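You operate a simulated robot arm through the tools that you are given. There is no shell and no other tool. Be economical: measure what you need, move in short steps, check, and stop when the job is done.

The job below is to be done with a simulated two-armed robot. You get a single attempt, and the scene is never put back.

JOB
Wipe up the spill on the top of the long processor with the rag and put it back.

It is judged by the outcome, as a careful person would: the job done as asked, and still so three seconds after it is handed in. It fails if anything else is knocked over, pushed out of place, dropped, spilled or broken.

ROBOT AND FRAMES
Two 7-joint arms with two-finger parallel grippers on one trunk, on a base that drives. Base frame: it is fixed to the floor where the robot stands at the start and does not move with it; the origin is under the middle of the robot, x ahead of it, y to its left, z up. Readings come in m, rad, newtons and seconds.
The left shoulder is at the start at [0.07, 0.163, 1.308], the right one opposite. With the tool pointing down near the work surface each hand reaches from about 0.4 to 0.88 m from the robot's upright axis, wherever it stands, measured 20 degrees to its own side. Payload 3.43 kg a hand.
The tool frame of a hand sits at the grasp point between the pads (the TCP): z along the fingers, y along the line on which they close. The tips reach 0.034 m beyond it. The gripper opens to 0.128 m. The fingers are 0.024 m wide and 0.012 m thick; the gripper's body (0.048 by 0.13 m) begins 0.096 m behind the TCP.
Orientation is that of the tool frame in the base frame, as a unit quaternion [x, y, z, w]. With the fingers straight down and closing along the base's y, the tool's x points along the base's -x, its y along +y and its z along -z.

CONTROLS
- The arms move only by the tool move_arm. It takes "left_commands", "right_commands" or both (then of equal length, played together; a hand with none holds still); each is one flat list of numbers, 7 for each row, row after row: the shift along the tool's x, y, z in m, then the turn, a rotation vector about the tool's x, y, z in rad, then the opening, from 0 (shut) to 1 (fully open). In form: [x, y, z, ax, ay, az, grip, x, y, z, ax, ay, az, grip, ...]. A call has 1 to 12 rows; each row is the pose to reach, as a shift and turn from the pose commanded when the call began, along the tool's axes at that moment. A row lasts 0.2 s, in which the tool goes at most 0.05 m and 0.15 rad; a call with a longer step from one row to the next is refused whole, and so is a gripper value outside its range. Where a pose cannot be reached the arm comes as near as it can. A force on the tool above 40 N (or 10 N above the force at the start of the call, whichever is more), or a blocked arm, ends the call early, and 0.2 s more pass. The fingers move at their own pace (about 0.153 m/s each) and stop on an object; they squeeze with about 21 N. The grip force told is the motor's: it shows also when the fingers shut on nothing. Time passes only in rows, and 0.2 s behind the last, so rows that repeat a pose let the fingers close. The reply holds the time, the measured pose of the TCP, the force on the tool along the base axes, the opening and the grip force, in the units named above and with some noise, with the torque about the TCP (base axes, N m) and any sound that the robot's microphone picked up.
- Cameras (640 x 400 px; columns grow to the right, rows downward): "scene" is now at [0.1238, -0.0362, 1.5243]; the picture's right is [-0.44, -0.90, 0.00], its down [-0.60, 0.29, -0.74] and it looks along [0.67, -0.32, -0.67] (base axes); focal length 294 px, centre (320, 200). "left" rides on the left gripper at [0.076, 0.011, -0.16] in its tool frame; the picture's right is [-0.15, 0.99, 0.00], its down [-0.88, -0.13, -0.46] and it looks along [-0.45, -0.07, 0.89] (tool axes); focal length 234 px, centre (320, 200). "right" rides on the right gripper at [0.076, -0.011, -0.16] in its tool frame; the picture's right is [0.15, 0.99, 0.00], its down [-0.88, 0.13, -0.46] and it looks along [-0.45, 0.07, 0.89] (tool axes); focal length 234 px, centre (320, 200). There is no depth. A picture from a camera that has moved, and an enlarged one, comes with that camera's place and axes in the base frame and with its lens.
- capture(camera): a new picture of that camera. No time passes.
- lift_body(by): slides the trunk up (or, below 0, down) by that many m; the arms and the scene camera ride with it, the base frame stays. It gives what a move gives, with no picture.
- roll_base(legs): drives the robot by 1 to 6 legs, each [ahead, left, turn to the left] in m, m and rad, along the robot's own axes; the way and the turn of a leg run together, so that a leg with both is an arc; at most 1.5 m and 3.142 rad a leg. The arms and the cameras ride along, it lands a little off, and it stops where it bumps. It gives what a move gives.
- head_to(pan, tilt): turns the head with the scene camera to pan (to the left, within 1.501 rad either way) and tilt (down, from -0.506 to 1.204), counted from straight ahead of the robot. It gives what a move gives.
- enlarge(camera, box): a new picture of the part [left, top, right, bottom] of that camera's present view, enlarged. No time passes.
- sign_off(): hands the job in; it is judged then, once.

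Go step by step. Nothing tells you exact positions but the pictures and the camera data: compare them with the known pose of the tool, close in by small moves and look again before you grip or let go. The budget is 120 turns and 108 pictures, counting those below and the enlarged ones. Unless the task says otherwise, let go and move clear before handing in, and close with one line.

The tools are called after "Emit:" as a command line: name --argument value ..., lists and objects as JSON in quotes. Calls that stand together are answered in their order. move_arm: Moves the arms, as the interface text tells. Its arguments: {"type":"object","properties":{"left_commands":{"type":"array","items":{"type":"number"}},"right_commands":{"type":"array","items":{"type":"number"}}},"required":[]} The other tools are called the same way: lift_body (by) slides the trunk up or down; roll_base (legs) drives the base; head_to (pan, tilt) turns the head that bears the scene camera; capture (camera) takes a picture; enlarge (camera, box) takes an enlarged picture of a part of a camera's view; sign_off () hands the job in.

At the start:

```text
clock: 0.0
left_position: [0.5128, -0.0893, 1.218]
left_tcp_rot: [0.0, 1.0, 0.0, 0.0]
left_wrist_force: [0.3, 0.3, 0.6]
left_wrist_torque: [0.0, 0.0, -0.02]
left_gripper_width: 0.1279
left_grasp_force: 0.1
right_position: [0.2681, -0.3509, 1.2879]
right_tcp_rot: [0.0, 1.0, 0.0, 0.0]
right_wrist_force: [-0.6, 1.4, 0.4]
right_wrist_torque: [0.02, -0.02, -0.01]
right_gripper_width: 0.1282
right_grasp_force: 0.1
trunk travel left (down, up): [-0.788, 0.152]
robot x, y, heading: [-0.0024, 0.0015, -0.001]
head pan, tilt: [-0.452, 0.737]
```

scene: 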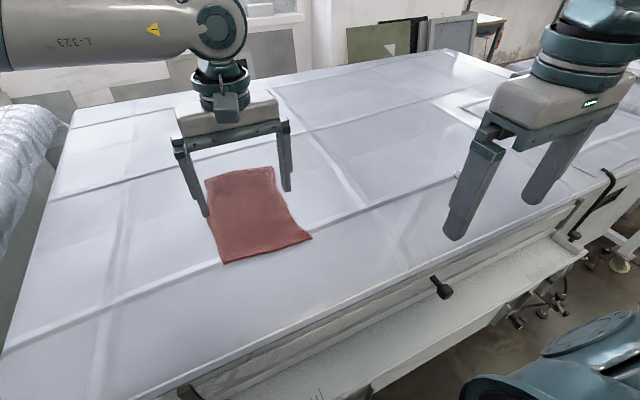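
right: 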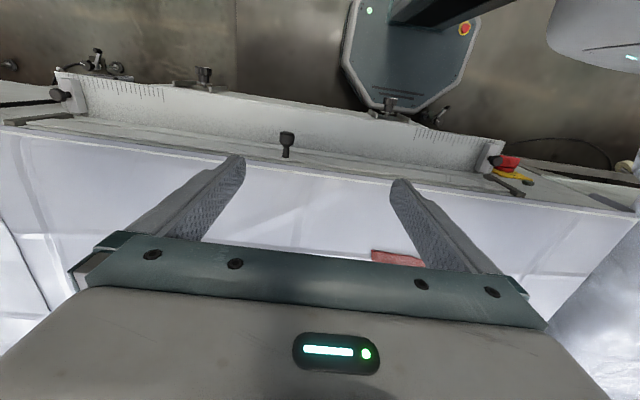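
left: 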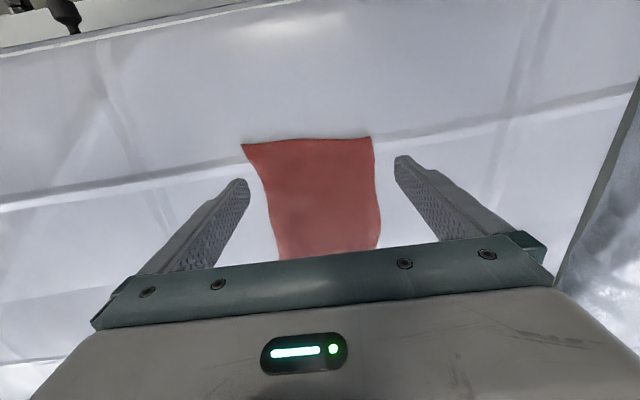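

I see a red rag on a white surface in front of the robot, but no obvious spill yet. I will look around with the head to find the spill and the "long processor".

Emit:
enlarge --camera "scene" --box '[240, 40, 640, 290]'

Emit:
head_to --pan 0.3 --tilt 0.6

Emit:
capture --camera "scene"

Emit:
head_to --pan -1.1 --tilt 0.6

Emit:
capture --camera "scene"

```text
1.60 times, centred on (440, 165) of scene
camera zoom: at [0.1238, -0.0362, 1.5243], right [-0.44, -0.9, 0.0], down [-0.6, 0.29, -0.74], along [0.67, -0.32, -0.67], focal length 471 px, centre (128, 256)
```

zoom: 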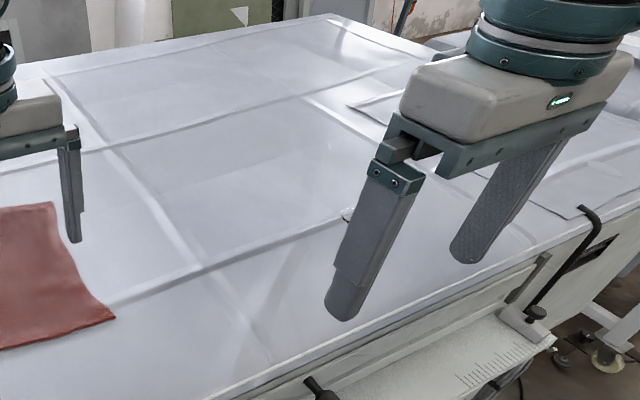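

```text
clock: 1.1
left_position: [0.5132, -0.0878, 1.218]
left_tcp_rot: [0.0, 1.0, 0.0, 0.0]
left_wrist_force: [-0.4, -0.3, -0.6]
left_wrist_torque: [0.01, -0.01, 0.04]
left_gripper_width: 0.128
left_grasp_force: 0.1
right_position: [0.2671, -0.3503, 1.287]
right_tcp_rot: [-0.001, 1.0, 0.0, 0.0]
right_wrist_force: [0.4, -1.0, 0.4]
right_wrist_torque: [0.0, 0.05, 0.02]
right_gripper_width: 0.1279
right_grasp_force: 0.1
trunk travel left (down, up): [-0.788, 0.152]
robot x, y, heading: [0.0, 0.0023, -0.001]
head pan, tilt: [0.3, 0.6]
```

```text
103 pictures are left
camera scene: at [0.1331, 0.0263, 1.536], right [0.29, -0.96, 0.0], down [-0.54, -0.17, -0.82], along [0.79, 0.24, -0.57], focal length 294 px, centre (320, 200)
```

scene: 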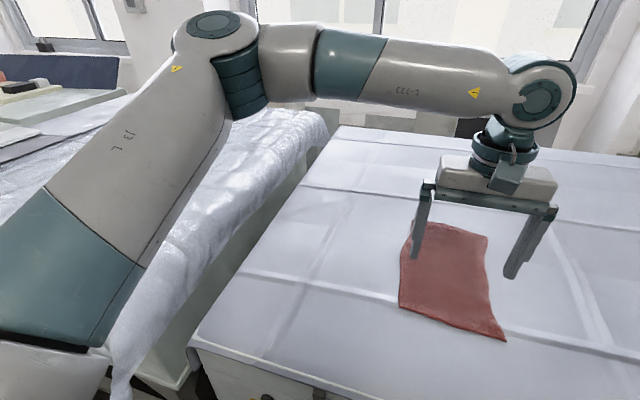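

```text
clock: 2.6
left_position: [0.5135, -0.0875, 1.2162]
left_tcp_rot: [-0.001, 1.0, 0.0, 0.0]
left_wrist_force: [0.4, -0.7, 0.8]
left_wrist_torque: [0.0, -0.02, 0.01]
left_gripper_width: 0.1279
left_grasp_force: 0.1
right_position: [0.2666, -0.3515, 1.287]
right_tcp_rot: [0.0, 1.0, 0.0, 0.0]
right_wrist_force: [1.1, -0.5, -0.5]
right_wrist_torque: [0.0, 0.02, 0.0]
right_gripper_width: 0.128
right_grasp_force: 0.0
trunk travel left (down, up): [-0.788, 0.152]
robot x, y, heading: [0.0002, 0.0006, 0.001]
head pan, tilt: [-1.1, 0.6]
```

```text
102 pictures are left
camera scene: at [0.0889, -0.0785, 1.536], right [-0.89, -0.45, 0.0], down [-0.26, 0.5, -0.82], along [0.38, -0.73, -0.57], focal length 294 px, centre (320, 200)
```

scene: 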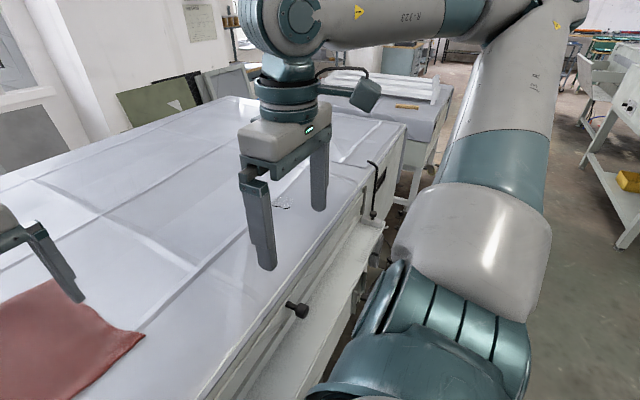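

There is a faint clear mark behind the right gripper near (0.57, -0.71), probably the spill. I'll enlarge it and move the right hand out of the way if necessary.

Emit:
enlarge --camera "scene" --box '[220, 150, 380, 250]'

Emit:
enlarge --camera "scene" --box '[300, 40, 500, 165]'

Emit:
head_to --pan -0.8 --tilt 0.4

Emit:
capture --camera "scene"

```text
4.00 times, centred on (300, 200) of scene
camera zoom: at [0.0889, -0.0785, 1.536], right [-0.89, -0.45, 0.0], down [-0.26, 0.5, -0.82], along [0.38, -0.73, -0.57], focal length 1177 px, centre (400, 200)
```

zoom: 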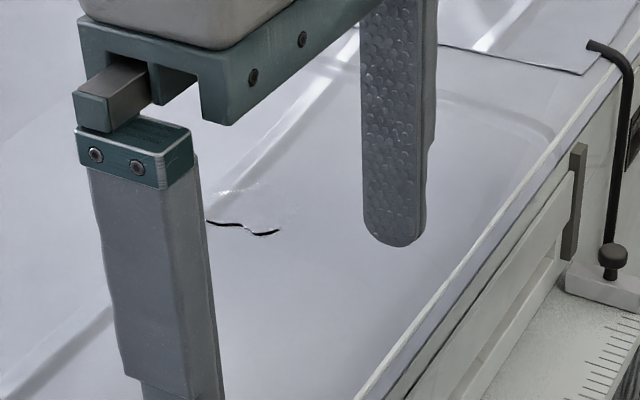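

```text
3.20 times, centred on (400, 102) of scene
camera zoom: at [0.0889, -0.0785, 1.536], right [-0.89, -0.45, 0.0], down [-0.26, 0.5, -0.82], along [0.38, -0.73, -0.57], focal length 942 px, centre (64, 512)
```

zoom: 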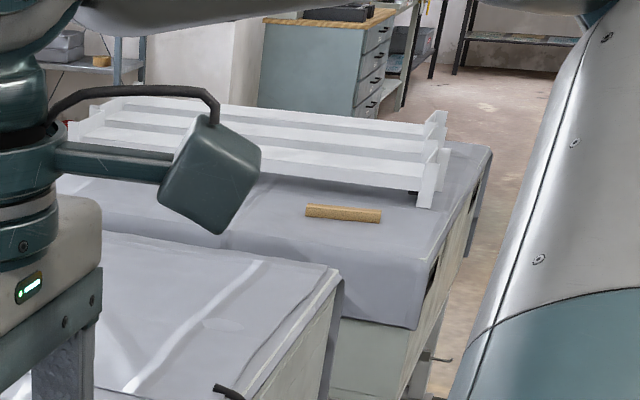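

```text
clock: 3.4
left_position: [0.514, -0.0884, 1.2173]
left_tcp_rot: [0.0, 1.0, 0.0, 0.0]
left_wrist_force: [0.5, -0.4, -0.3]
left_wrist_torque: [-0.02, -0.04, 0.02]
left_gripper_width: 0.1283
left_grasp_force: 0.1
right_position: [0.2665, -0.3514, 1.2874]
right_tcp_rot: [0.0, 1.0, 0.0, 0.001]
right_wrist_force: [-0.3, -1.2, 0.7]
right_wrist_torque: [-0.01, 0.0, -0.02]
right_gripper_width: 0.128
right_grasp_force: 0.0
trunk travel left (down, up): [-0.788, 0.152]
robot x, y, heading: [-0.0008, 0.0004, 0.001]
head pan, tilt: [-0.799, 0.4]
```

```text
99 pictures are left
camera scene: at [0.1132, -0.0662, 1.5542], right [-0.72, -0.7, 0.0], down [-0.27, 0.28, -0.92], along [0.64, -0.66, -0.39], focal length 294 px, centre (320, 200)
```

scene: 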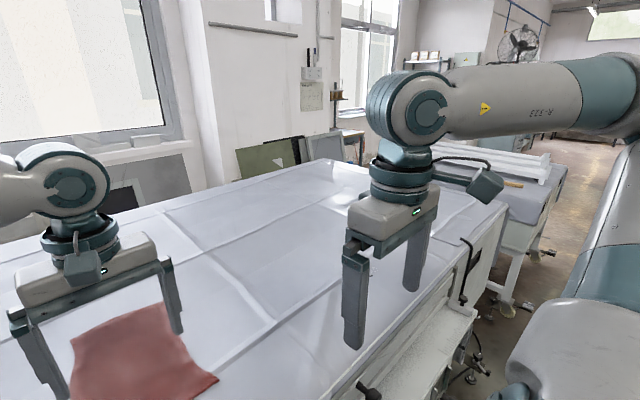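

The clear, glossy patch with a dark ripple near (0.57, -0.71) looks like the spill; the rag is near (0.65, -0.11). I'll move the left hand away, then drive 0.22 m to the right so that the right hand reaches both.

Emit:
move_arm --left_commands '[0.0, 0.04, -0.01, 0, 0, 0, 1, 0.01, 0.085, -0.02, 0, 0, 0, 1, 0.03, 0.13, -0.03, 0, 0, 0, 1, 0.05, 0.17, -0.04, 0, 0, 0, 1, 0.06, 0.215, -0.05, 0, 0, 0, 1, 0.07, 0.26, -0.06, 0, 0, 0, 1, 0.08, 0.305, -0.06, 0, 0, 0, 1, 0.08, 0.35, -0.06, 0, 0, 0, 1]'

Emit:
roll_base --legs '[[0, -0.22, 0]]'

Emit:
head_to --pan -0.7 --tilt 0.7

Emit:
capture --camera "scene"

```text
refused: row 3 steps farther than a row can; nothing moved
```

```text
clock: 5.1
left_position: [0.5143, -0.3022, 1.2177]
left_tcp_rot: [-0.002, 1.0, -0.001, 0.0]
left_wrist_force: [0.4, 0.4, -1.0]
left_wrist_torque: [-0.01, 0.02, 0.01]
left_gripper_width: 0.1279
left_grasp_force: 0.1
right_position: [0.2688, -0.5649, 1.2873]
right_tcp_rot: [-0.001, 1.0, -0.001, 0.0]
right_wrist_force: [0.6, 0.4, 0.5]
right_wrist_torque: [-0.02, 0.01, 0.0]
right_gripper_width: 0.1281
right_grasp_force: 0.0
trunk travel left (down, up): [-0.788, 0.152]
robot x, y, heading: [-0.0019, -0.2186, -0.004]
head pan, tilt: [-0.799, 0.4]
```

```text
clock: 5.9
left_position: [0.5148, -0.3054, 1.2172]
left_tcp_rot: [-0.002, 1.0, 0.0, 0.0]
left_wrist_force: [0.2, -0.7, 0.3]
left_wrist_torque: [0.02, 0.01, 0.01]
left_gripper_width: 0.128
left_grasp_force: 0.1
right_position: [0.2683, -0.5685, 1.2876]
right_tcp_rot: [0.0, 1.0, 0.0, 0.0]
right_wrist_force: [0.0, 0.6, -0.6]
right_wrist_torque: [0.01, 0.02, 0.03]
right_gripper_width: 0.128
right_grasp_force: 0.2
trunk travel left (down, up): [-0.788, 0.152]
robot x, y, heading: [-0.0022, -0.2144, 0.002]
head pan, tilt: [-0.7, 0.7]
```

```text
98 pictures are left
camera scene: at [0.114, -0.2728, 1.5274], right [-0.64, -0.77, 0.0], down [-0.49, 0.41, -0.76], along [0.59, -0.49, -0.64], focal length 294 px, centre (320, 200)
```

scene: 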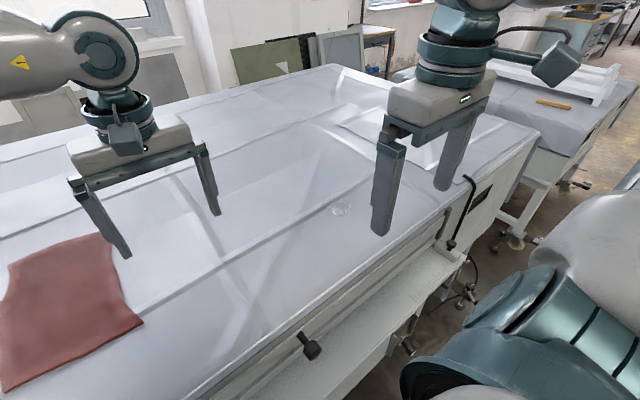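

The spill is now in view at about pixel (338,211). I'll enlarge it and move the left hand back and left, with smaller steps.

Emit:
enlarge --camera "scene" --box '[298, 186, 378, 236]'

Emit:
move_arm --left_commands '[0.0, 0.04, -0.01, 0, 0, 0, 1, 0.01, 0.08, -0.02, 0, 0, 0, 1, 0.02, 0.12, -0.03, 0, 0, 0, 1, 0.03, 0.16, -0.04, 0, 0, 0, 1, 0.04, 0.2, -0.05, 0, 0, 0, 1, 0.05, 0.24, -0.06, 0, 0, 0, 1, 0.06, 0.28, -0.06, 0, 0, 0, 1, 0.07, 0.32, -0.06, 0, 0, 0, 1, 0.08, 0.36, -0.06, 0, 0, 0, 1, 0.09, 0.4, -0.06, 0, 0, 0, 1]'

Emit:
head_to --pan 0.1 --tilt 0.8

Emit:
capture --camera "scene"

```text
8.00 times, centred on (338, 211) of scene
camera zoom: at [0.114, -0.2728, 1.5274], right [-0.64, -0.77, 0.0], down [-0.49, 0.41, -0.76], along [0.59, -0.49, -0.64], focal length 2355 px, centre (176, 112)
```

zoom: 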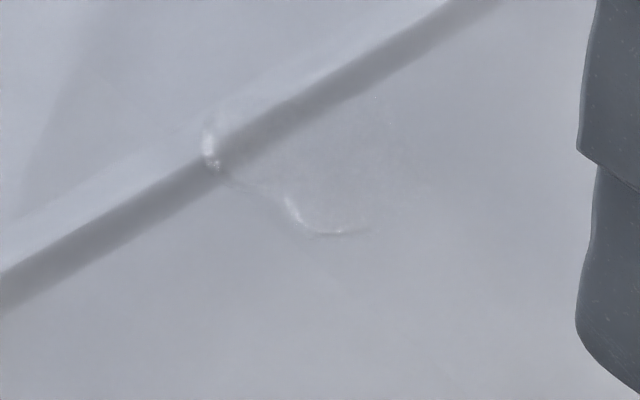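

```text
clock: 8.1
left_position: [0.4209, 0.0964, 1.2782]
left_tcp_rot: [-0.001, 1.0, 0.0, 0.001]
left_wrist_force: [-0.4, 0.1, 0.2]
left_wrist_torque: [-0.02, -0.03, -0.04]
left_gripper_width: 0.128
left_grasp_force: 0.1
right_position: [0.2659, -0.5659, 1.2885]
right_tcp_rot: [-0.001, 1.0, -0.001, 0.001]
right_wrist_force: [-0.8, 0.3, 0.5]
right_wrist_torque: [-0.05, -0.02, -0.01]
right_gripper_width: 0.128
right_grasp_force: 0.1
trunk travel left (down, up): [-0.788, 0.152]
robot x, y, heading: [0.0005, -0.2194, 0.001]
head pan, tilt: [-0.7, 0.7]
```

```text
clock: 9.2
left_position: [0.4236, 0.0947, 1.2783]
left_tcp_rot: [-0.002, 1.0, 0.0, 0.0]
left_wrist_force: [-1.2, -0.5, 1.5]
left_wrist_torque: [-0.01, 0.0, -0.04]
left_gripper_width: 0.1279
left_grasp_force: 0.1
right_position: [0.2681, -0.567, 1.2877]
right_tcp_rot: [-0.001, 1.0, 0.0, 0.0]
right_wrist_force: [0.3, 0.1, 0.9]
right_wrist_torque: [-0.02, 0.01, 0.02]
right_gripper_width: 0.128
right_grasp_force: 0.1
trunk travel left (down, up): [-0.788, 0.152]
robot x, y, heading: [-0.0, -0.2166, 0.001]
head pan, tilt: [0.099, 0.799]
```

```text
96 pictures are left
camera scene: at [0.1288, -0.2082, 1.5192], right [0.1, -0.99, 0.0], down [-0.71, -0.07, -0.7], along [0.69, 0.07, -0.72], focal length 294 px, centre (320, 200)
```

scene: 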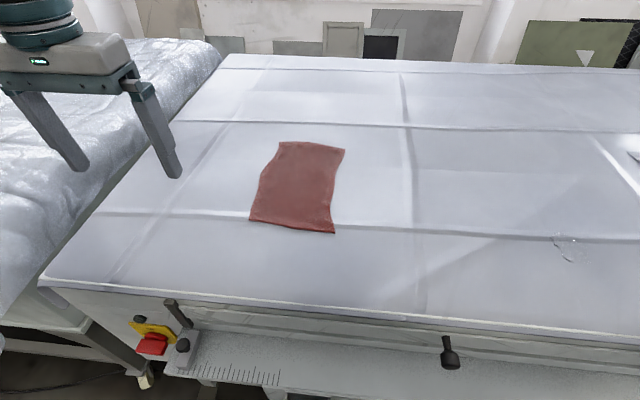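

The rag lies over x 0.54–0.87, y −0.20–0.0. The spill is near (0.55, −0.70). I'll enlarge it from here.

Emit:
enlarge --camera "scene" --box '[480, 200, 640, 300]'

Emit:
enlarge --camera "scene" --box '[220, 130, 380, 230]'

```text
4.00 times, centred on (560, 250) of scene
camera zoom: at [0.1288, -0.2082, 1.5192], right [0.1, -0.99, 0.0], down [-0.71, -0.07, -0.7], along [0.69, 0.07, -0.72], focal length 1177 px, centre (-640, 0)
```

zoom: 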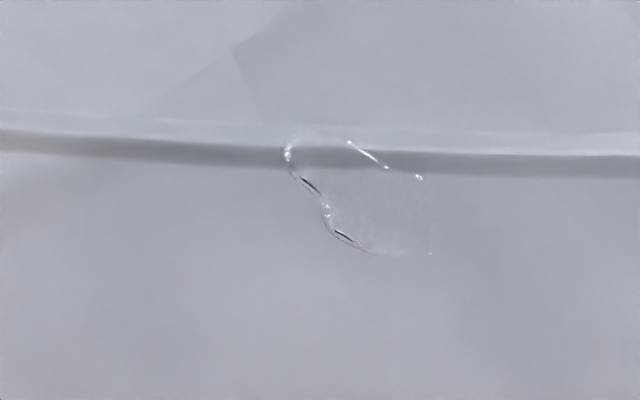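

```text
4.00 times, centred on (300, 180) of scene
camera zoom: at [0.1288, -0.2082, 1.5192], right [0.1, -0.99, 0.0], down [-0.71, -0.07, -0.7], along [0.69, 0.07, -0.72], focal length 1177 px, centre (400, 280)
```

zoom: 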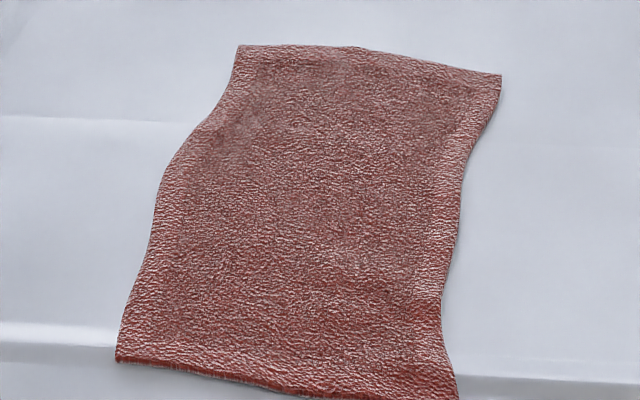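

The spill spans about x 0.51–0.59, y −0.66 to −0.76. Next I'll bring the right hand over the rag's middle at (0.68, −0.105), in two calls.

Emit:
move_arm --right_commands '[-0.03, 0.033, 0.004, 0, 0, 0, 1, -0.06, 0.066, 0.008, 0, 0, 0, 1, -0.09, 0.099, 0.012, 0, 0, 0, 1, -0.12, 0.132, 0.016, 0, 0, 0, 1, -0.15, 0.165, 0.02, 0, 0, 0, 1, -0.18, 0.198, 0.024, 0, 0, 0, 1, -0.21, 0.231, 0.028, 0, 0, 0, 1, -0.24, 0.264, 0.032, 0, 0, 0, 1, -0.27, 0.297, 0.036, 0, 0, 0, 1, -0.3, 0.33, 0.04, 0, 0, 0, 1, -0.33, 0.363, 0.044, 0, 0, 0, 1, -0.36, 0.396, 0.048, 0, 0, 0, 1]'

Emit:
move_arm --right_commands '[-0.03, 0.033, 0.01, 0, 0, 0, 0.8, -0.052, 0.066, 0.03, 0, 0, 0, 0.7, -0.052, 0.066, 0.06, 0, 0, 0, 0.6, -0.052, 0.066, 0.09, 0, 0, 0, 0.6]'

Emit:
capture --camera "right"

Emit:
capture --camera "scene"

```text
clock: 11.8
left_position: [0.4223, 0.0947, 1.2785]
left_tcp_rot: [-0.001, 1.0, 0.0, -0.001]
left_wrist_force: [-0.8, 0.2, -0.2]
left_wrist_torque: [-0.01, -0.03, 0.0]
left_gripper_width: 0.1282
left_grasp_force: 0.1
right_position: [0.5324, -0.3523, 1.2739]
right_tcp_rot: [-0.001, 1.0, 0.001, 0.001]
right_wrist_force: [-0.3, 0.1, 0.7]
right_wrist_torque: [0.0, 0.02, -0.03]
right_gripper_width: 0.1279
right_grasp_force: 0.1
right hand out of reach, approached as far as the arm can: row 8, 9, 10, 11, 12
trunk travel left (down, up): [-0.788, 0.152]
robot x, y, heading: [-0.0001, -0.2171, 0.001]
head pan, tilt: [0.099, 0.799]
```

```text
clock: 12.8
left_position: [0.4233, 0.0942, 1.2782]
left_tcp_rot: [-0.002, 1.0, 0.0, 0.001]
left_wrist_force: [0.2, -0.3, 0.4]
left_wrist_torque: [0.0, -0.03, -0.01]
left_gripper_width: 0.1282
left_grasp_force: 0.1
right_position: [0.5367, -0.3507, 1.2596]
right_tcp_rot: [0.0, 1.0, -0.001, 0.0]
right_wrist_force: [-0.1, 0.9, 0.4]
right_wrist_torque: [0.02, -0.01, 0.02]
right_gripper_width: 0.0768
right_grasp_force: 0.2
right hand out of reach, approached as far as the arm can: row 1, 2, 3, 4
trunk travel left (down, up): [-0.788, 0.152]
robot x, y, heading: [-0.0035, -0.2207, -0.0]
head pan, tilt: [0.099, 0.799]
```

```text
93 pictures are left
camera right: at [0.4618, -0.3618, 1.4195], right [-0.15, 0.99, 0.0], down [0.88, 0.13, 0.46], along [0.45, 0.07, -0.89], focal length 234 px, centre (320, 200)
```

right: 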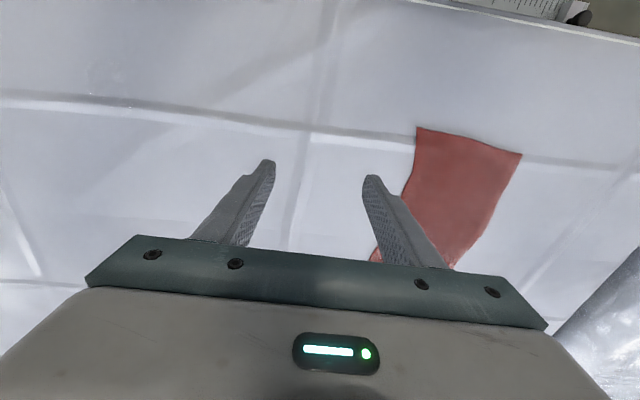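

```text
92 pictures are left
camera scene: at [0.1292, -0.2084, 1.5191], right [0.1, -0.99, 0.0], down [-0.71, -0.07, -0.7], along [0.69, 0.07, -0.72], focal length 294 px, centre (320, 200)
```

scene: 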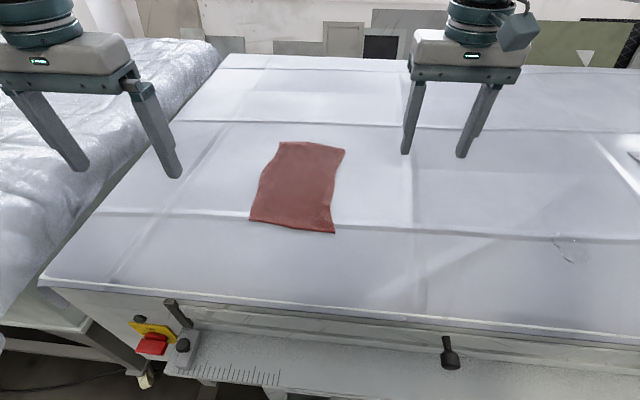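

The right arm cannot reach across to the rag from here. I'll drive back to about y = 0.04 so the rag lies to the right arm's own side, then approach again.

Emit:
roll_base --legs '[[0, 0.26, 0]]'

Emit:
head_to --pan -0.25 --tilt 0.8

Emit:
capture --camera "scene"

Emit:
capture --camera "right"

```text
clock: 14.7
left_position: [0.4218, 0.3515, 1.28]
left_tcp_rot: [-0.002, 1.0, 0.0, -0.001]
left_wrist_force: [-0.3, -0.4, 0.7]
left_wrist_torque: [0.0, 0.0, 0.01]
left_gripper_width: 0.128
left_grasp_force: 0.0
right_position: [0.5356, -0.0934, 1.2583]
right_tcp_rot: [-0.002, 1.0, 0.0, 0.0]
right_wrist_force: [0.1, 0.1, 0.7]
right_wrist_torque: [0.06, 0.01, 0.0]
right_gripper_width: 0.0768
right_grasp_force: 0.0
trunk travel left (down, up): [-0.788, 0.152]
robot x, y, heading: [-0.0003, 0.0407, 0.009]
head pan, tilt: [0.099, 0.799]
```

```text
clock: 15.5
left_position: [0.4213, 0.3541, 1.2794]
left_tcp_rot: [-0.003, 1.0, 0.0, 0.001]
left_wrist_force: [-0.2, 0.1, 0.0]
left_wrist_torque: [-0.01, -0.02, -0.02]
left_gripper_width: 0.128
left_grasp_force: 0.1
right_position: [0.5358, -0.0918, 1.2588]
right_tcp_rot: [-0.002, 1.0, -0.001, 0.0]
right_wrist_force: [-0.7, -0.1, 0.9]
right_wrist_torque: [0.0, 0.02, 0.01]
right_gripper_width: 0.0764
right_grasp_force: 0.1
trunk travel left (down, up): [-0.788, 0.152]
robot x, y, heading: [-0.0044, 0.0418, 0.006]
head pan, tilt: [-0.25, 0.799]
```

```text
91 pictures are left
camera scene: at [0.1263, 0.022, 1.5191], right [-0.24, -0.97, 0.0], down [-0.7, 0.17, -0.7], along [0.68, -0.17, -0.72], focal length 294 px, centre (320, 200)
```

scene: 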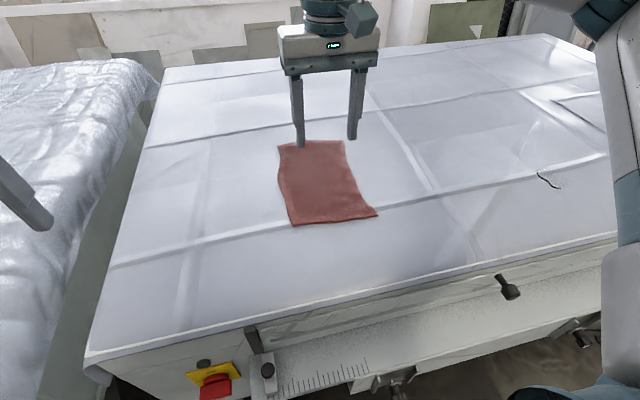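

```text
90 pictures are left
camera right: at [0.4612, -0.103, 1.4196], right [-0.15, 0.99, 0.0], down [0.88, 0.13, 0.46], along [0.45, 0.07, -0.89], focal length 234 px, centre (320, 200)
```

right: 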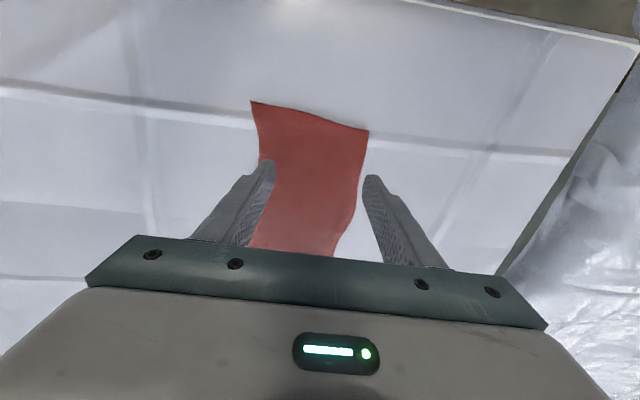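

The rag's near edge is at x≈0.52 and the hand is about 2 cm left of its middle. I'll make a small downward test move to see where the commanded pose stands.

Emit:
move_arm --right_commands '[0, -0.01, 0.03, 0, 0, 0, 0.6, 0, -0.015, 0.06, 0, 0, 0, 0.6]'

```text
clock: 16.1
left_position: [0.4219, 0.3537, 1.2782]
left_tcp_rot: [-0.002, 1.0, 0.0, 0.0]
left_wrist_force: [0.2, -0.7, 0.3]
left_wrist_torque: [-0.02, 0.02, 0.01]
left_gripper_width: 0.128
left_grasp_force: 0.1
right_position: [0.5368, -0.1073, 1.2004]
right_tcp_rot: [-0.002, 1.0, 0.0, 0.0]
right_wrist_force: [0.2, 0.2, -0.4]
right_wrist_torque: [0.0, 0.01, 0.04]
right_gripper_width: 0.0767
right_grasp_force: 0.0
trunk travel left (down, up): [-0.788, 0.152]
robot x, y, heading: [-0.0017, 0.0389, 0.003]
head pan, tilt: [-0.25, 0.799]
```

The command tracks properly. Going to about (0.65, −0.11, 1.08).

Emit:
move_arm --right_commands '[0, 0, 0.04, 0, 0, 0, 0.6, -0.035, 0, 0.07, 0, 0, 0, 0.6, -0.075, 0, 0.09, 0, 0, 0, 0.6, -0.113, 0, 0.11, 0, 0, 0, 0.6, -0.113, 0, 0.12, 0, 0, 0, 0.6]'

Emit:
capture --camera "right"

Emit:
capture --camera "scene"

```text
clock: 17.3
left_position: [0.4229, 0.3536, 1.2784]
left_tcp_rot: [-0.003, 1.0, 0.0, 0.0]
left_wrist_force: [1.1, 1.1, 0.1]
left_wrist_torque: [0.0, -0.03, 0.02]
left_gripper_width: 0.1282
left_grasp_force: 0.0
right_position: [0.6169, -0.1526, 1.1001]
right_tcp_rot: [-0.002, 1.0, 0.001, 0.001]
right_wrist_force: [0.4, -0.4, 0.2]
right_wrist_torque: [0.0, 0.01, -0.02]
right_gripper_width: 0.0771
right_grasp_force: 0.0
right hand out of reach, approached as far as the arm can: row 2, 3, 4, 5
trunk travel left (down, up): [-0.788, 0.152]
robot x, y, heading: [0.0011, 0.0431, 0.004]
head pan, tilt: [-0.25, 0.799]
```

```text
89 pictures are left
camera right: at [0.5409, -0.1646, 1.2599], right [-0.15, 0.99, 0.0], down [0.88, 0.13, 0.46], along [0.45, 0.07, -0.89], focal length 234 px, centre (320, 200)
```

right: 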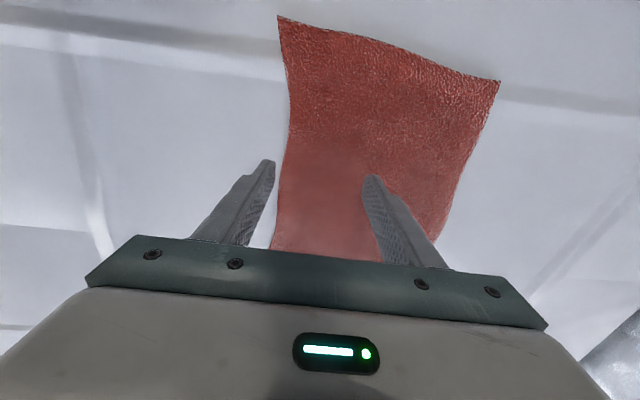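

```text
88 pictures are left
camera scene: at [0.1268, 0.0213, 1.519], right [-0.24, -0.97, 0.0], down [-0.7, 0.17, -0.7], along [0.68, -0.17, -0.72], focal length 294 px, centre (320, 200)
```

scene: 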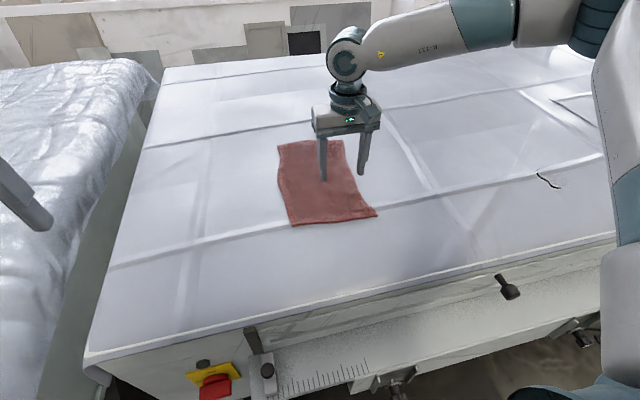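

The hand stopped at (0.617, −0.153), about 4 cm right of the rag's middle. I'll turn the base slightly left (0.07 rad) to centre it and look again.

Emit:
roll_base --legs '[[0, 0, 0.07]]'

Emit:
move_arm --right_commands '[0, 0, 0.02, 0, 0, 0, 0.6, -0.01, 0, 0.02, 0, 0, 0, 0.6]'

Emit:
capture --camera "right"

```text
clock: 18.2
left_position: [0.3982, 0.3798, 1.2793]
left_tcp_rot: [-0.038, 0.999, 0.001, -0.001]
left_wrist_force: [0.3, -0.4, 0.7]
left_wrist_torque: [0.01, 0.03, -0.03]
left_gripper_width: 0.1278
left_grasp_force: 0.1
right_position: [0.6274, -0.1111, 1.0998]
right_tcp_rot: [-0.037, 0.999, 0.002, 0.0]
right_wrist_force: [0.1, -0.3, 0.2]
right_wrist_torque: [0.02, -0.03, 0.0]
right_gripper_width: 0.0764
right_grasp_force: 0.2
trunk travel left (down, up): [-0.788, 0.152]
robot x, y, heading: [0.0007, 0.0411, 0.073]
head pan, tilt: [-0.25, 0.799]
```

```text
clock: 18.8
left_position: [0.3983, 0.3817, 1.2792]
left_tcp_rot: [-0.038, 0.999, 0.0, 0.001]
left_wrist_force: [0.4, -0.1, 0.3]
left_wrist_torque: [0.01, 0.01, 0.02]
left_gripper_width: 0.128
left_grasp_force: 0.0
right_position: [0.6331, -0.1184, 1.0848]
right_tcp_rot: [-0.037, 0.999, 0.002, 0.001]
right_wrist_force: [-0.3, 0.5, 0.2]
right_wrist_torque: [0.0, 0.02, -0.02]
right_gripper_width: 0.0769
right_grasp_force: 0.1
right hand out of reach, approached as far as the arm can: row 1, 2
trunk travel left (down, up): [-0.788, 0.152]
robot x, y, heading: [0.0003, 0.0417, 0.079]
head pan, tilt: [-0.25, 0.799]
```

```text
87 pictures are left
camera right: at [0.5574, -0.1353, 1.2443], right [-0.22, 0.98, 0.0], down [0.87, 0.19, 0.46], along [0.45, 0.1, -0.89], focal length 234 px, centre (320, 200)
```

right: 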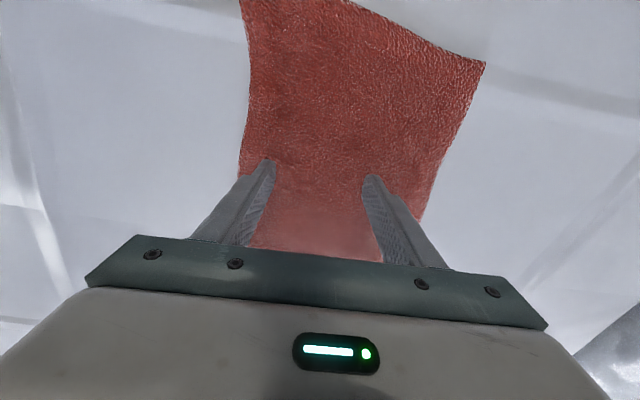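

Hand is now over the rag at (0.633, −0.118). I'll descend, backing off a little from the reach limit.

Emit:
move_arm --right_commands '[0.015, 0.005, 0.015, 0, 0, 0, 0.6, 0.02, 0.008, 0.035, 0, 0, 0, 0.6, 0.02, 0.008, 0.05, 0, 0, 0, 0.6]'

Emit:
capture --camera "right"

Emit:
enlarge --camera "scene" --box '[240, 100, 480, 250]'

```text
clock: 19.3
left_position: [0.3967, 0.3818, 1.2791]
left_tcp_rot: [-0.038, 0.999, 0.0, 0.001]
left_wrist_force: [-0.7, -0.8, -0.2]
left_wrist_torque: [-0.03, 0.03, 0.0]
left_gripper_width: 0.1277
left_grasp_force: 0.0
right_position: [0.6179, -0.1132, 1.0743]
right_tcp_rot: [-0.037, 0.999, 0.005, 0.011]
right_wrist_force: [-4.3, 0.2, 15.8]
right_wrist_torque: [-0.42, 0.18, -0.1]
right_gripper_width: 0.0769
right_grasp_force: 0.1
right hand out of reach, approached as far as the arm can: row 2
trunk travel left (down, up): [-0.788, 0.152]
robot x, y, heading: [-0.0038, 0.0403, 0.08]
head pan, tilt: [-0.25, 0.799]
stopped in row 2 (right hand): the force on the tool passed its limit (the readings are from after the stop); the commanded pose is now the measured one
```

```text
86 pictures are left
camera right: at [0.5404, -0.1317, 1.2324], right [-0.22, 0.98, 0.0], down [0.86, 0.19, 0.48], along [0.46, 0.11, -0.88], focal length 234 px, centre (320, 200)
```

right: 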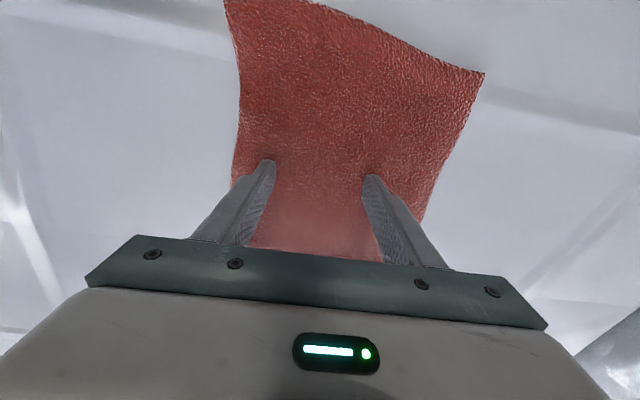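

```text
2.67 times, centred on (360, 175) of scene
camera zoom: at [0.1252, 0.0301, 1.5194], right [-0.17, -0.98, 0.0], down [-0.71, 0.12, -0.7], along [0.69, -0.12, -0.72], focal length 785 px, centre (213, 267)
```

zoom: 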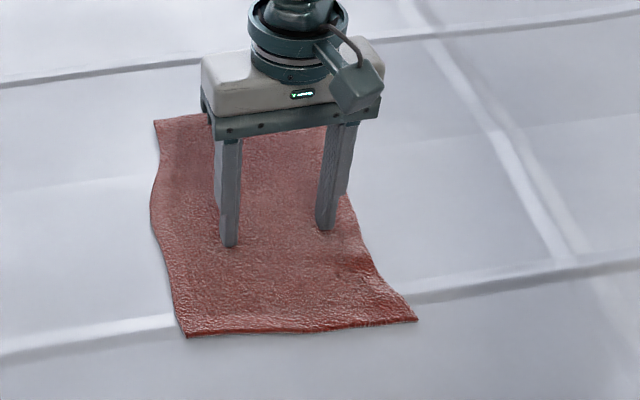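

The contact (16 N up) at tip height ≈1.035–1.04 agrees with parallax between cameras: the surface is really at ~1.035. So the fingers rest on the rag; I'll close them in place to bunch it.

Emit:
move_arm --right_commands '[0, 0, 0.0, 0, 0, 0, 0.4, 0, 0, 0, 0, 0, 0, 0.2, 0, 0, 0, 0, 0, 0, 0.0, 0, 0, 0, 0, 0, 0, 0, 0, 0, 0, 0, 0, 0, 0]'

Emit:
capture --camera "right"

Emit:
enlarge --camera "scene" --box '[240, 100, 480, 250]'

```text
clock: 20.5
left_position: [0.3968, 0.382, 1.2789]
left_tcp_rot: [-0.038, 0.999, 0.0, 0.0]
left_wrist_force: [-0.1, -0.1, -0.2]
left_wrist_torque: [0.03, 0.01, -0.01]
left_gripper_width: 0.1278
left_grasp_force: 0.0
right_position: [0.6172, -0.1138, 1.0747]
right_tcp_rot: [-0.038, 0.999, 0.004, 0.012]
right_wrist_force: [4.0, -0.8, 25.7]
right_wrist_torque: [-0.01, -0.01, 0.02]
right_gripper_width: 0.0098
right_grasp_force: 20.7
trunk travel left (down, up): [-0.788, 0.152]
robot x, y, heading: [-0.0009, 0.0444, 0.078]
head pan, tilt: [-0.25, 0.799]
```

```text
84 pictures are left
camera right: at [0.5406, -0.1313, 1.232], right [-0.22, 0.98, 0.0], down [0.86, 0.19, 0.48], along [0.47, 0.11, -0.88], focal length 234 px, centre (320, 200)
```

right: 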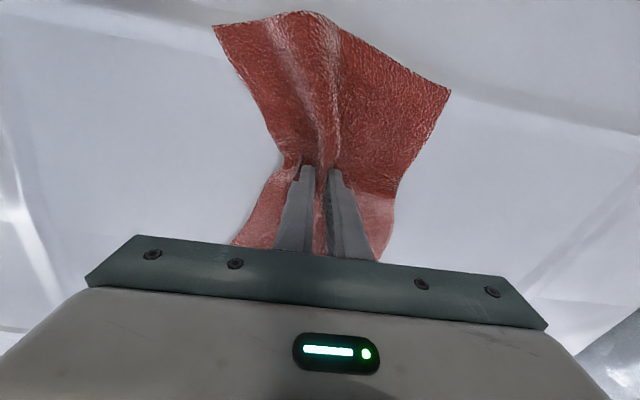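

```text
2.67 times, centred on (360, 175) of scene
camera zoom: at [0.1251, 0.0308, 1.5195], right [-0.17, -0.98, 0.0], down [-0.71, 0.12, -0.7], along [0.69, -0.12, -0.72], focal length 785 px, centre (213, 267)
```

zoom: 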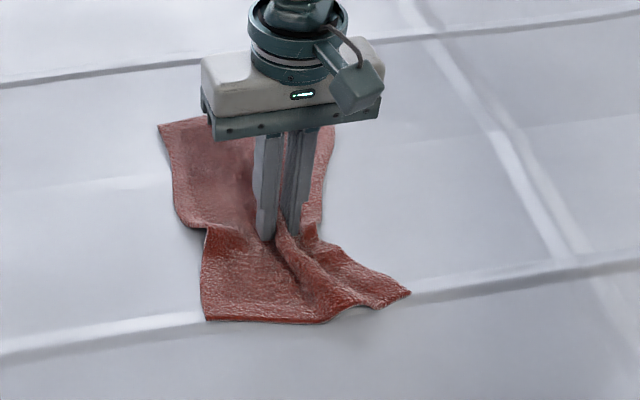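

The rag is pinched (0.0098 m, 21 N). I'll lift it gently and check.

Emit:
move_arm --right_commands '[0, 0, -0.02, 0, 0, 0, 0, 0.01, 0, -0.05, 0, 0, 0, 0, 0.03, 0, -0.085, 0, 0, 0, 0, 0.05, 0, -0.12, 0, 0, 0, 0, 0.07, 0, -0.155, 0, 0, 0, 0, 0.09, 0, -0.18, 0, 0, 0, 0]'

Emit:
capture --camera "scene"

```text
clock: 21.9
left_position: [0.3973, 0.3819, 1.2794]
left_tcp_rot: [-0.039, 0.999, 0.0, 0.001]
left_wrist_force: [0.2, 0.3, 0.9]
left_wrist_torque: [0.01, -0.01, 0.04]
left_gripper_width: 0.1281
left_grasp_force: 0.1
right_position: [0.5236, -0.1199, 1.2513]
right_tcp_rot: [-0.037, 0.999, 0.004, 0.011]
right_wrist_force: [0.0, 0.0, 0.2]
right_wrist_torque: [0.02, -0.05, -0.02]
right_gripper_width: 0.0073
right_grasp_force: 21.5
trunk travel left (down, up): [-0.788, 0.152]
robot x, y, heading: [0.0023, 0.038, 0.075]
head pan, tilt: [-0.25, 0.799]
```

```text
82 pictures are left
camera scene: at [0.1258, 0.0301, 1.5192], right [-0.17, -0.99, 0.0], down [-0.71, 0.12, -0.7], along [0.69, -0.12, -0.72], focal length 294 px, centre (320, 200)
```

scene: 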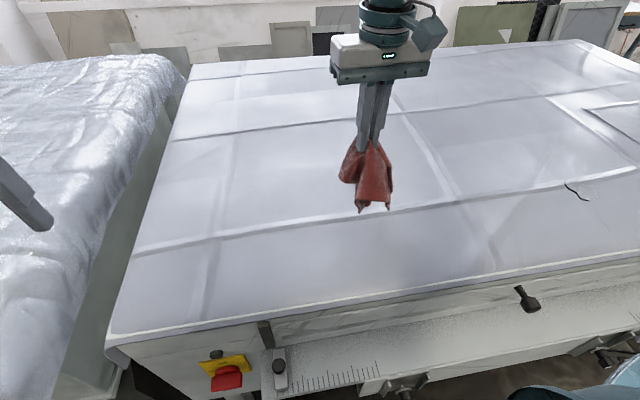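

The rag is held and clear of the surface. Straighten the heading and drive right so that the robot stands at y ≈ −0.42, in front of the spill.

Emit:
roll_base --legs '[[0, 0, -0.075], [0, -0.46, 0]]'

Emit:
head_to --pan -0.5 --tilt 0.85

Emit:
capture --camera "scene"

Emit:
capture --camera "right"

```text
clock: 25.1
left_position: [0.4239, -0.1048, 1.2777]
left_tcp_rot: [-0.001, 1.0, -0.001, 0.0]
left_wrist_force: [-0.5, -1.0, 0.1]
left_wrist_torque: [0.01, -0.02, 0.02]
left_gripper_width: 0.1282
left_grasp_force: 0.0
right_position: [0.5128, -0.6131, 1.2512]
right_tcp_rot: [0.0, 1.0, 0.003, 0.01]
right_wrist_force: [0.6, -0.6, 0.4]
right_wrist_torque: [0.01, -0.03, 0.01]
right_gripper_width: 0.0071
right_grasp_force: 20.8
trunk travel left (down, up): [-0.788, 0.152]
robot x, y, heading: [0.0012, -0.4158, -0.001]
head pan, tilt: [-0.25, 0.799]
```

```text
clock: 25.9
left_position: [0.4243, -0.1063, 1.2784]
left_tcp_rot: [-0.001, 1.0, 0.0, 0.0]
left_wrist_force: [0.2, -0.3, -0.8]
left_wrist_torque: [0.05, 0.01, 0.0]
left_gripper_width: 0.1277
left_grasp_force: 0.1
right_position: [0.5147, -0.6156, 1.2507]
right_tcp_rot: [0.0, 1.0, 0.003, 0.011]
right_wrist_force: [-0.1, -0.5, -0.4]
right_wrist_torque: [0.05, -0.03, 0.0]
right_gripper_width: 0.0071
right_grasp_force: 21.2
trunk travel left (down, up): [-0.788, 0.152]
robot x, y, heading: [0.0008, -0.4172, 0.002]
head pan, tilt: [-0.499, 0.85]
```

```text
81 pictures are left
camera scene: at [0.1176, -0.4541, 1.5151], right [-0.48, -0.88, 0.0], down [-0.66, 0.36, -0.66], along [0.58, -0.31, -0.75], focal length 294 px, centre (320, 200)
```

scene: 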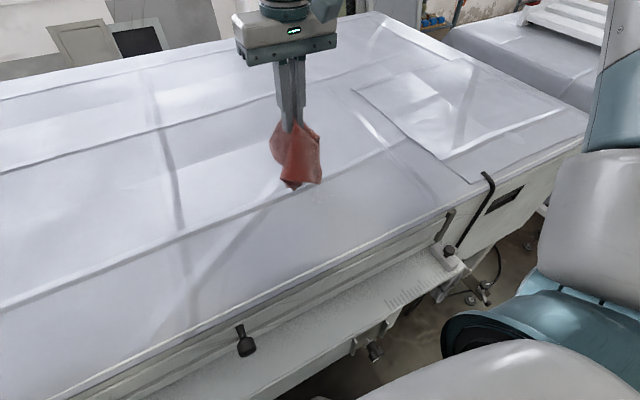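

```text
80 pictures are left
camera right: at [0.4351, -0.6286, 1.4089], right [-0.15, 0.99, 0.0], down [0.87, 0.13, 0.47], along [0.47, 0.07, -0.88], focal length 234 px, centre (320, 200)
```

right: 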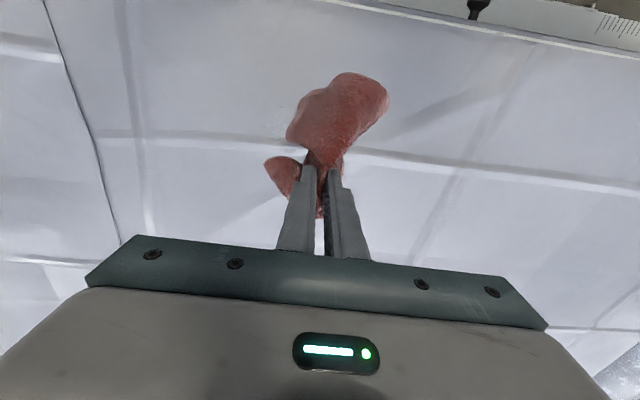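

Emit:
enlarge --camera "scene" --box '[240, 130, 400, 230]'

Emit:
enlarge --camera "right" --box '[220, 50, 420, 175]'

```text
4.00 times, centred on (320, 180) of scene
camera zoom: at [0.1176, -0.4541, 1.5151], right [-0.48, -0.88, 0.0], down [-0.66, 0.36, -0.66], along [0.58, -0.31, -0.75], focal length 1177 px, centre (320, 280)
```

zoom: 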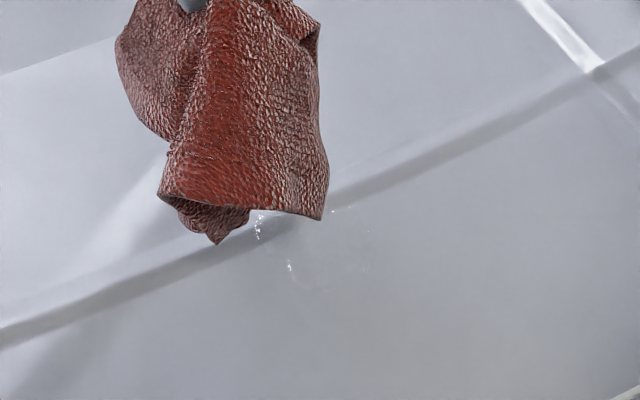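

```text
3.20 times, centred on (320, 112) of right
camera zoom: at [0.4351, -0.6286, 1.4089], right [-0.15, 0.99, 0.0], down [0.87, 0.13, 0.47], along [0.47, 0.07, -0.88], focal length 749 px, centre (320, 480)
```

zoom: 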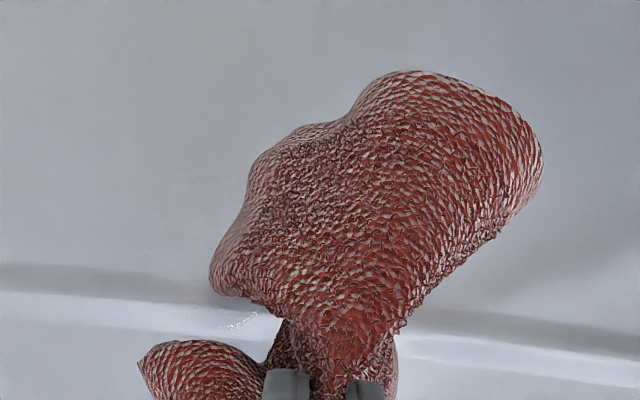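

Spill estimated at about x 0.475–0.55, y −0.62 to −0.71. Lowering the rag over its middle.

Emit:
move_arm --right_commands '[0, -0.015, 0.04, 0, 0, 0, 0, 0, -0.03, 0.08, 0, 0, 0, 0, 0.003, -0.046, 0.12, 0, 0, 0, 0, 0.003, -0.046, 0.145, 0, 0, 0, 0, 0.003, -0.046, 0.16, 0, 0, 0, 0, 0.003, -0.046, 0.167, 0, 0, 0, 0]'

Emit:
capture --camera "scene"

Emit:
capture --camera "right"

```text
clock: 27.3
left_position: [0.4212, -0.1042, 1.279]
left_tcp_rot: [-0.001, 1.0, 0.0, 0.001]
left_wrist_force: [0.2, -0.5, 0.2]
left_wrist_torque: [0.0, 0.0, 0.03]
left_gripper_width: 0.128
left_grasp_force: 0.0
right_position: [0.5142, -0.6601, 1.0845]
right_tcp_rot: [0.0, 1.0, 0.003, 0.012]
right_wrist_force: [0.9, -1.1, 12.3]
right_wrist_torque: [0.06, -0.05, -0.03]
right_gripper_width: 0.0073
right_grasp_force: 21.0
trunk travel left (down, up): [-0.788, 0.152]
robot x, y, heading: [-0.0008, -0.415, 0.004]
head pan, tilt: [-0.499, 0.85]
```

```text
77 pictures are left
camera scene: at [0.1159, -0.4533, 1.5155], right [-0.48, -0.88, 0.0], down [-0.66, 0.36, -0.66], along [0.58, -0.32, -0.75], focal length 294 px, centre (320, 200)
```

scene: 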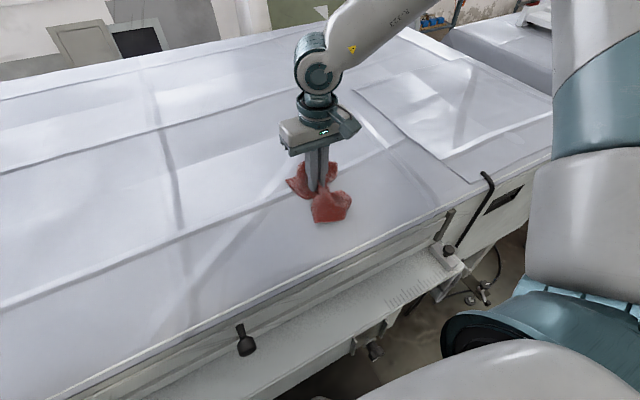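

```text
76 pictures are left
camera right: at [0.4339, -0.6722, 1.2423], right [-0.15, 0.99, 0.0], down [0.87, 0.13, 0.48], along [0.47, 0.07, -0.88], focal length 234 px, centre (320, 200)
```

right: 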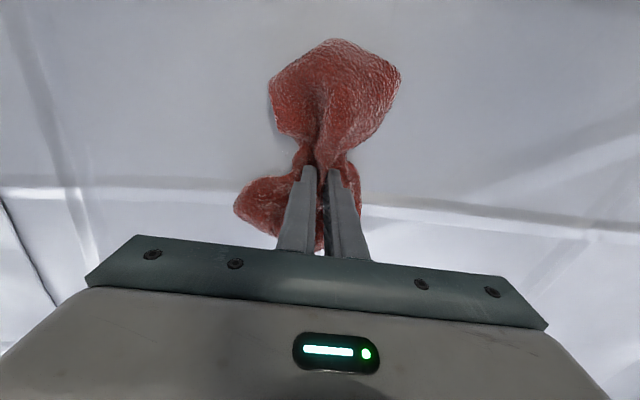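

12 N contact. Now sweeping strokes in y across the spill at several x offsets.

Emit:
move_arm --right_commands '[0, 0.04, 0, 0, 0, 0, 0, 0, 0.065, 0, 0, 0, 0, 0, 0, 0.025, 0, 0, 0, 0, 0, 0, -0.02, 0, 0, 0, 0, 0, 0, -0.065, 0, 0, 0, 0, 0, 0.03, -0.075, 0, 0, 0, 0, 0, 0.03, -0.03, 0, 0, 0, 0, 0, 0.03, 0.015, 0, 0, 0, 0, 0, 0.03, 0.06, 0, 0, 0, 0, 0, 0, 0.065, 0, 0, 0, 0, 0, -0.03, 0.065, 0, 0, 0, 0, 0]'

Emit:
move_arm --right_commands '[0, -0.045, 0, 0, 0, 0, 0, 0, -0.09, 0, 0, 0, 0, 0, 0, -0.135, 0, 0, 0, 0, 0, -0.02, -0.135, 0, 0, 0, 0, 0, -0.02, -0.09, 0, 0, 0, 0, 0, -0.02, -0.045, 0, 0, 0, 0, 0, -0.02, 0, 0, 0, 0, 0, 0, 0.015, -0.02, 0, 0, 0, 0, 0, 0.03, -0.06, 0, 0, 0, 0, 0]'

Emit:
capture --camera "scene"

```text
clock: 29.7
left_position: [0.424, -0.1043, 1.2784]
left_tcp_rot: [0.0, 1.0, -0.001, 0.0]
left_wrist_force: [-0.1, 0.3, -0.6]
left_wrist_torque: [0.0, 0.02, 0.01]
left_gripper_width: 0.1281
left_grasp_force: 0.0
right_position: [0.5434, -0.5928, 1.0841]
right_tcp_rot: [0.0, 1.0, 0.004, 0.009]
right_wrist_force: [-1.9, 0.8, 4.9]
right_wrist_torque: [0.04, 0.09, 0.0]
right_gripper_width: 0.0072
right_grasp_force: 21.3
trunk travel left (down, up): [-0.788, 0.152]
robot x, y, heading: [-0.0029, -0.4173, 0.001]
head pan, tilt: [-0.499, 0.85]
```

```text
clock: 31.7
left_position: [0.4206, -0.1074, 1.2801]
left_tcp_rot: [-0.002, 1.0, 0.001, 0.001]
left_wrist_force: [-0.1, -0.2, 1.1]
left_wrist_torque: [-0.02, -0.06, 0.0]
left_gripper_width: 0.1281
left_grasp_force: 0.1
right_position: [0.512, -0.6544, 1.085]
right_tcp_rot: [0.0, 1.0, 0.005, 0.012]
right_wrist_force: [-1.3, 1.5, 6.0]
right_wrist_torque: [0.17, 0.04, 0.02]
right_gripper_width: 0.0074
right_grasp_force: 20.7
trunk travel left (down, up): [-0.788, 0.152]
robot x, y, heading: [0.0002, -0.4157, 0.005]
head pan, tilt: [-0.499, 0.85]
```

```text
75 pictures are left
camera scene: at [0.1147, -0.4555, 1.5153], right [-0.48, -0.88, 0.0], down [-0.66, 0.36, -0.66], along [0.58, -0.31, -0.75], focal length 294 px, centre (320, 200)
```

scene: 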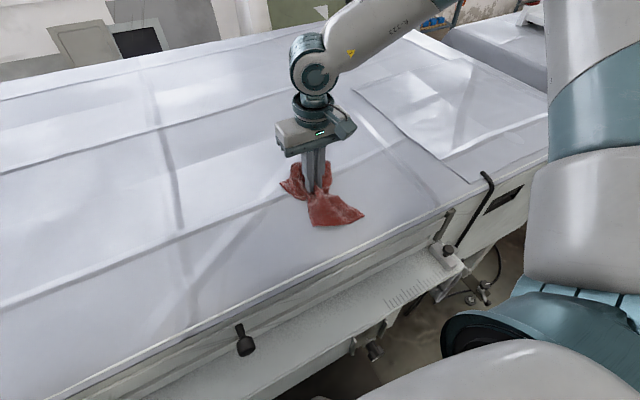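

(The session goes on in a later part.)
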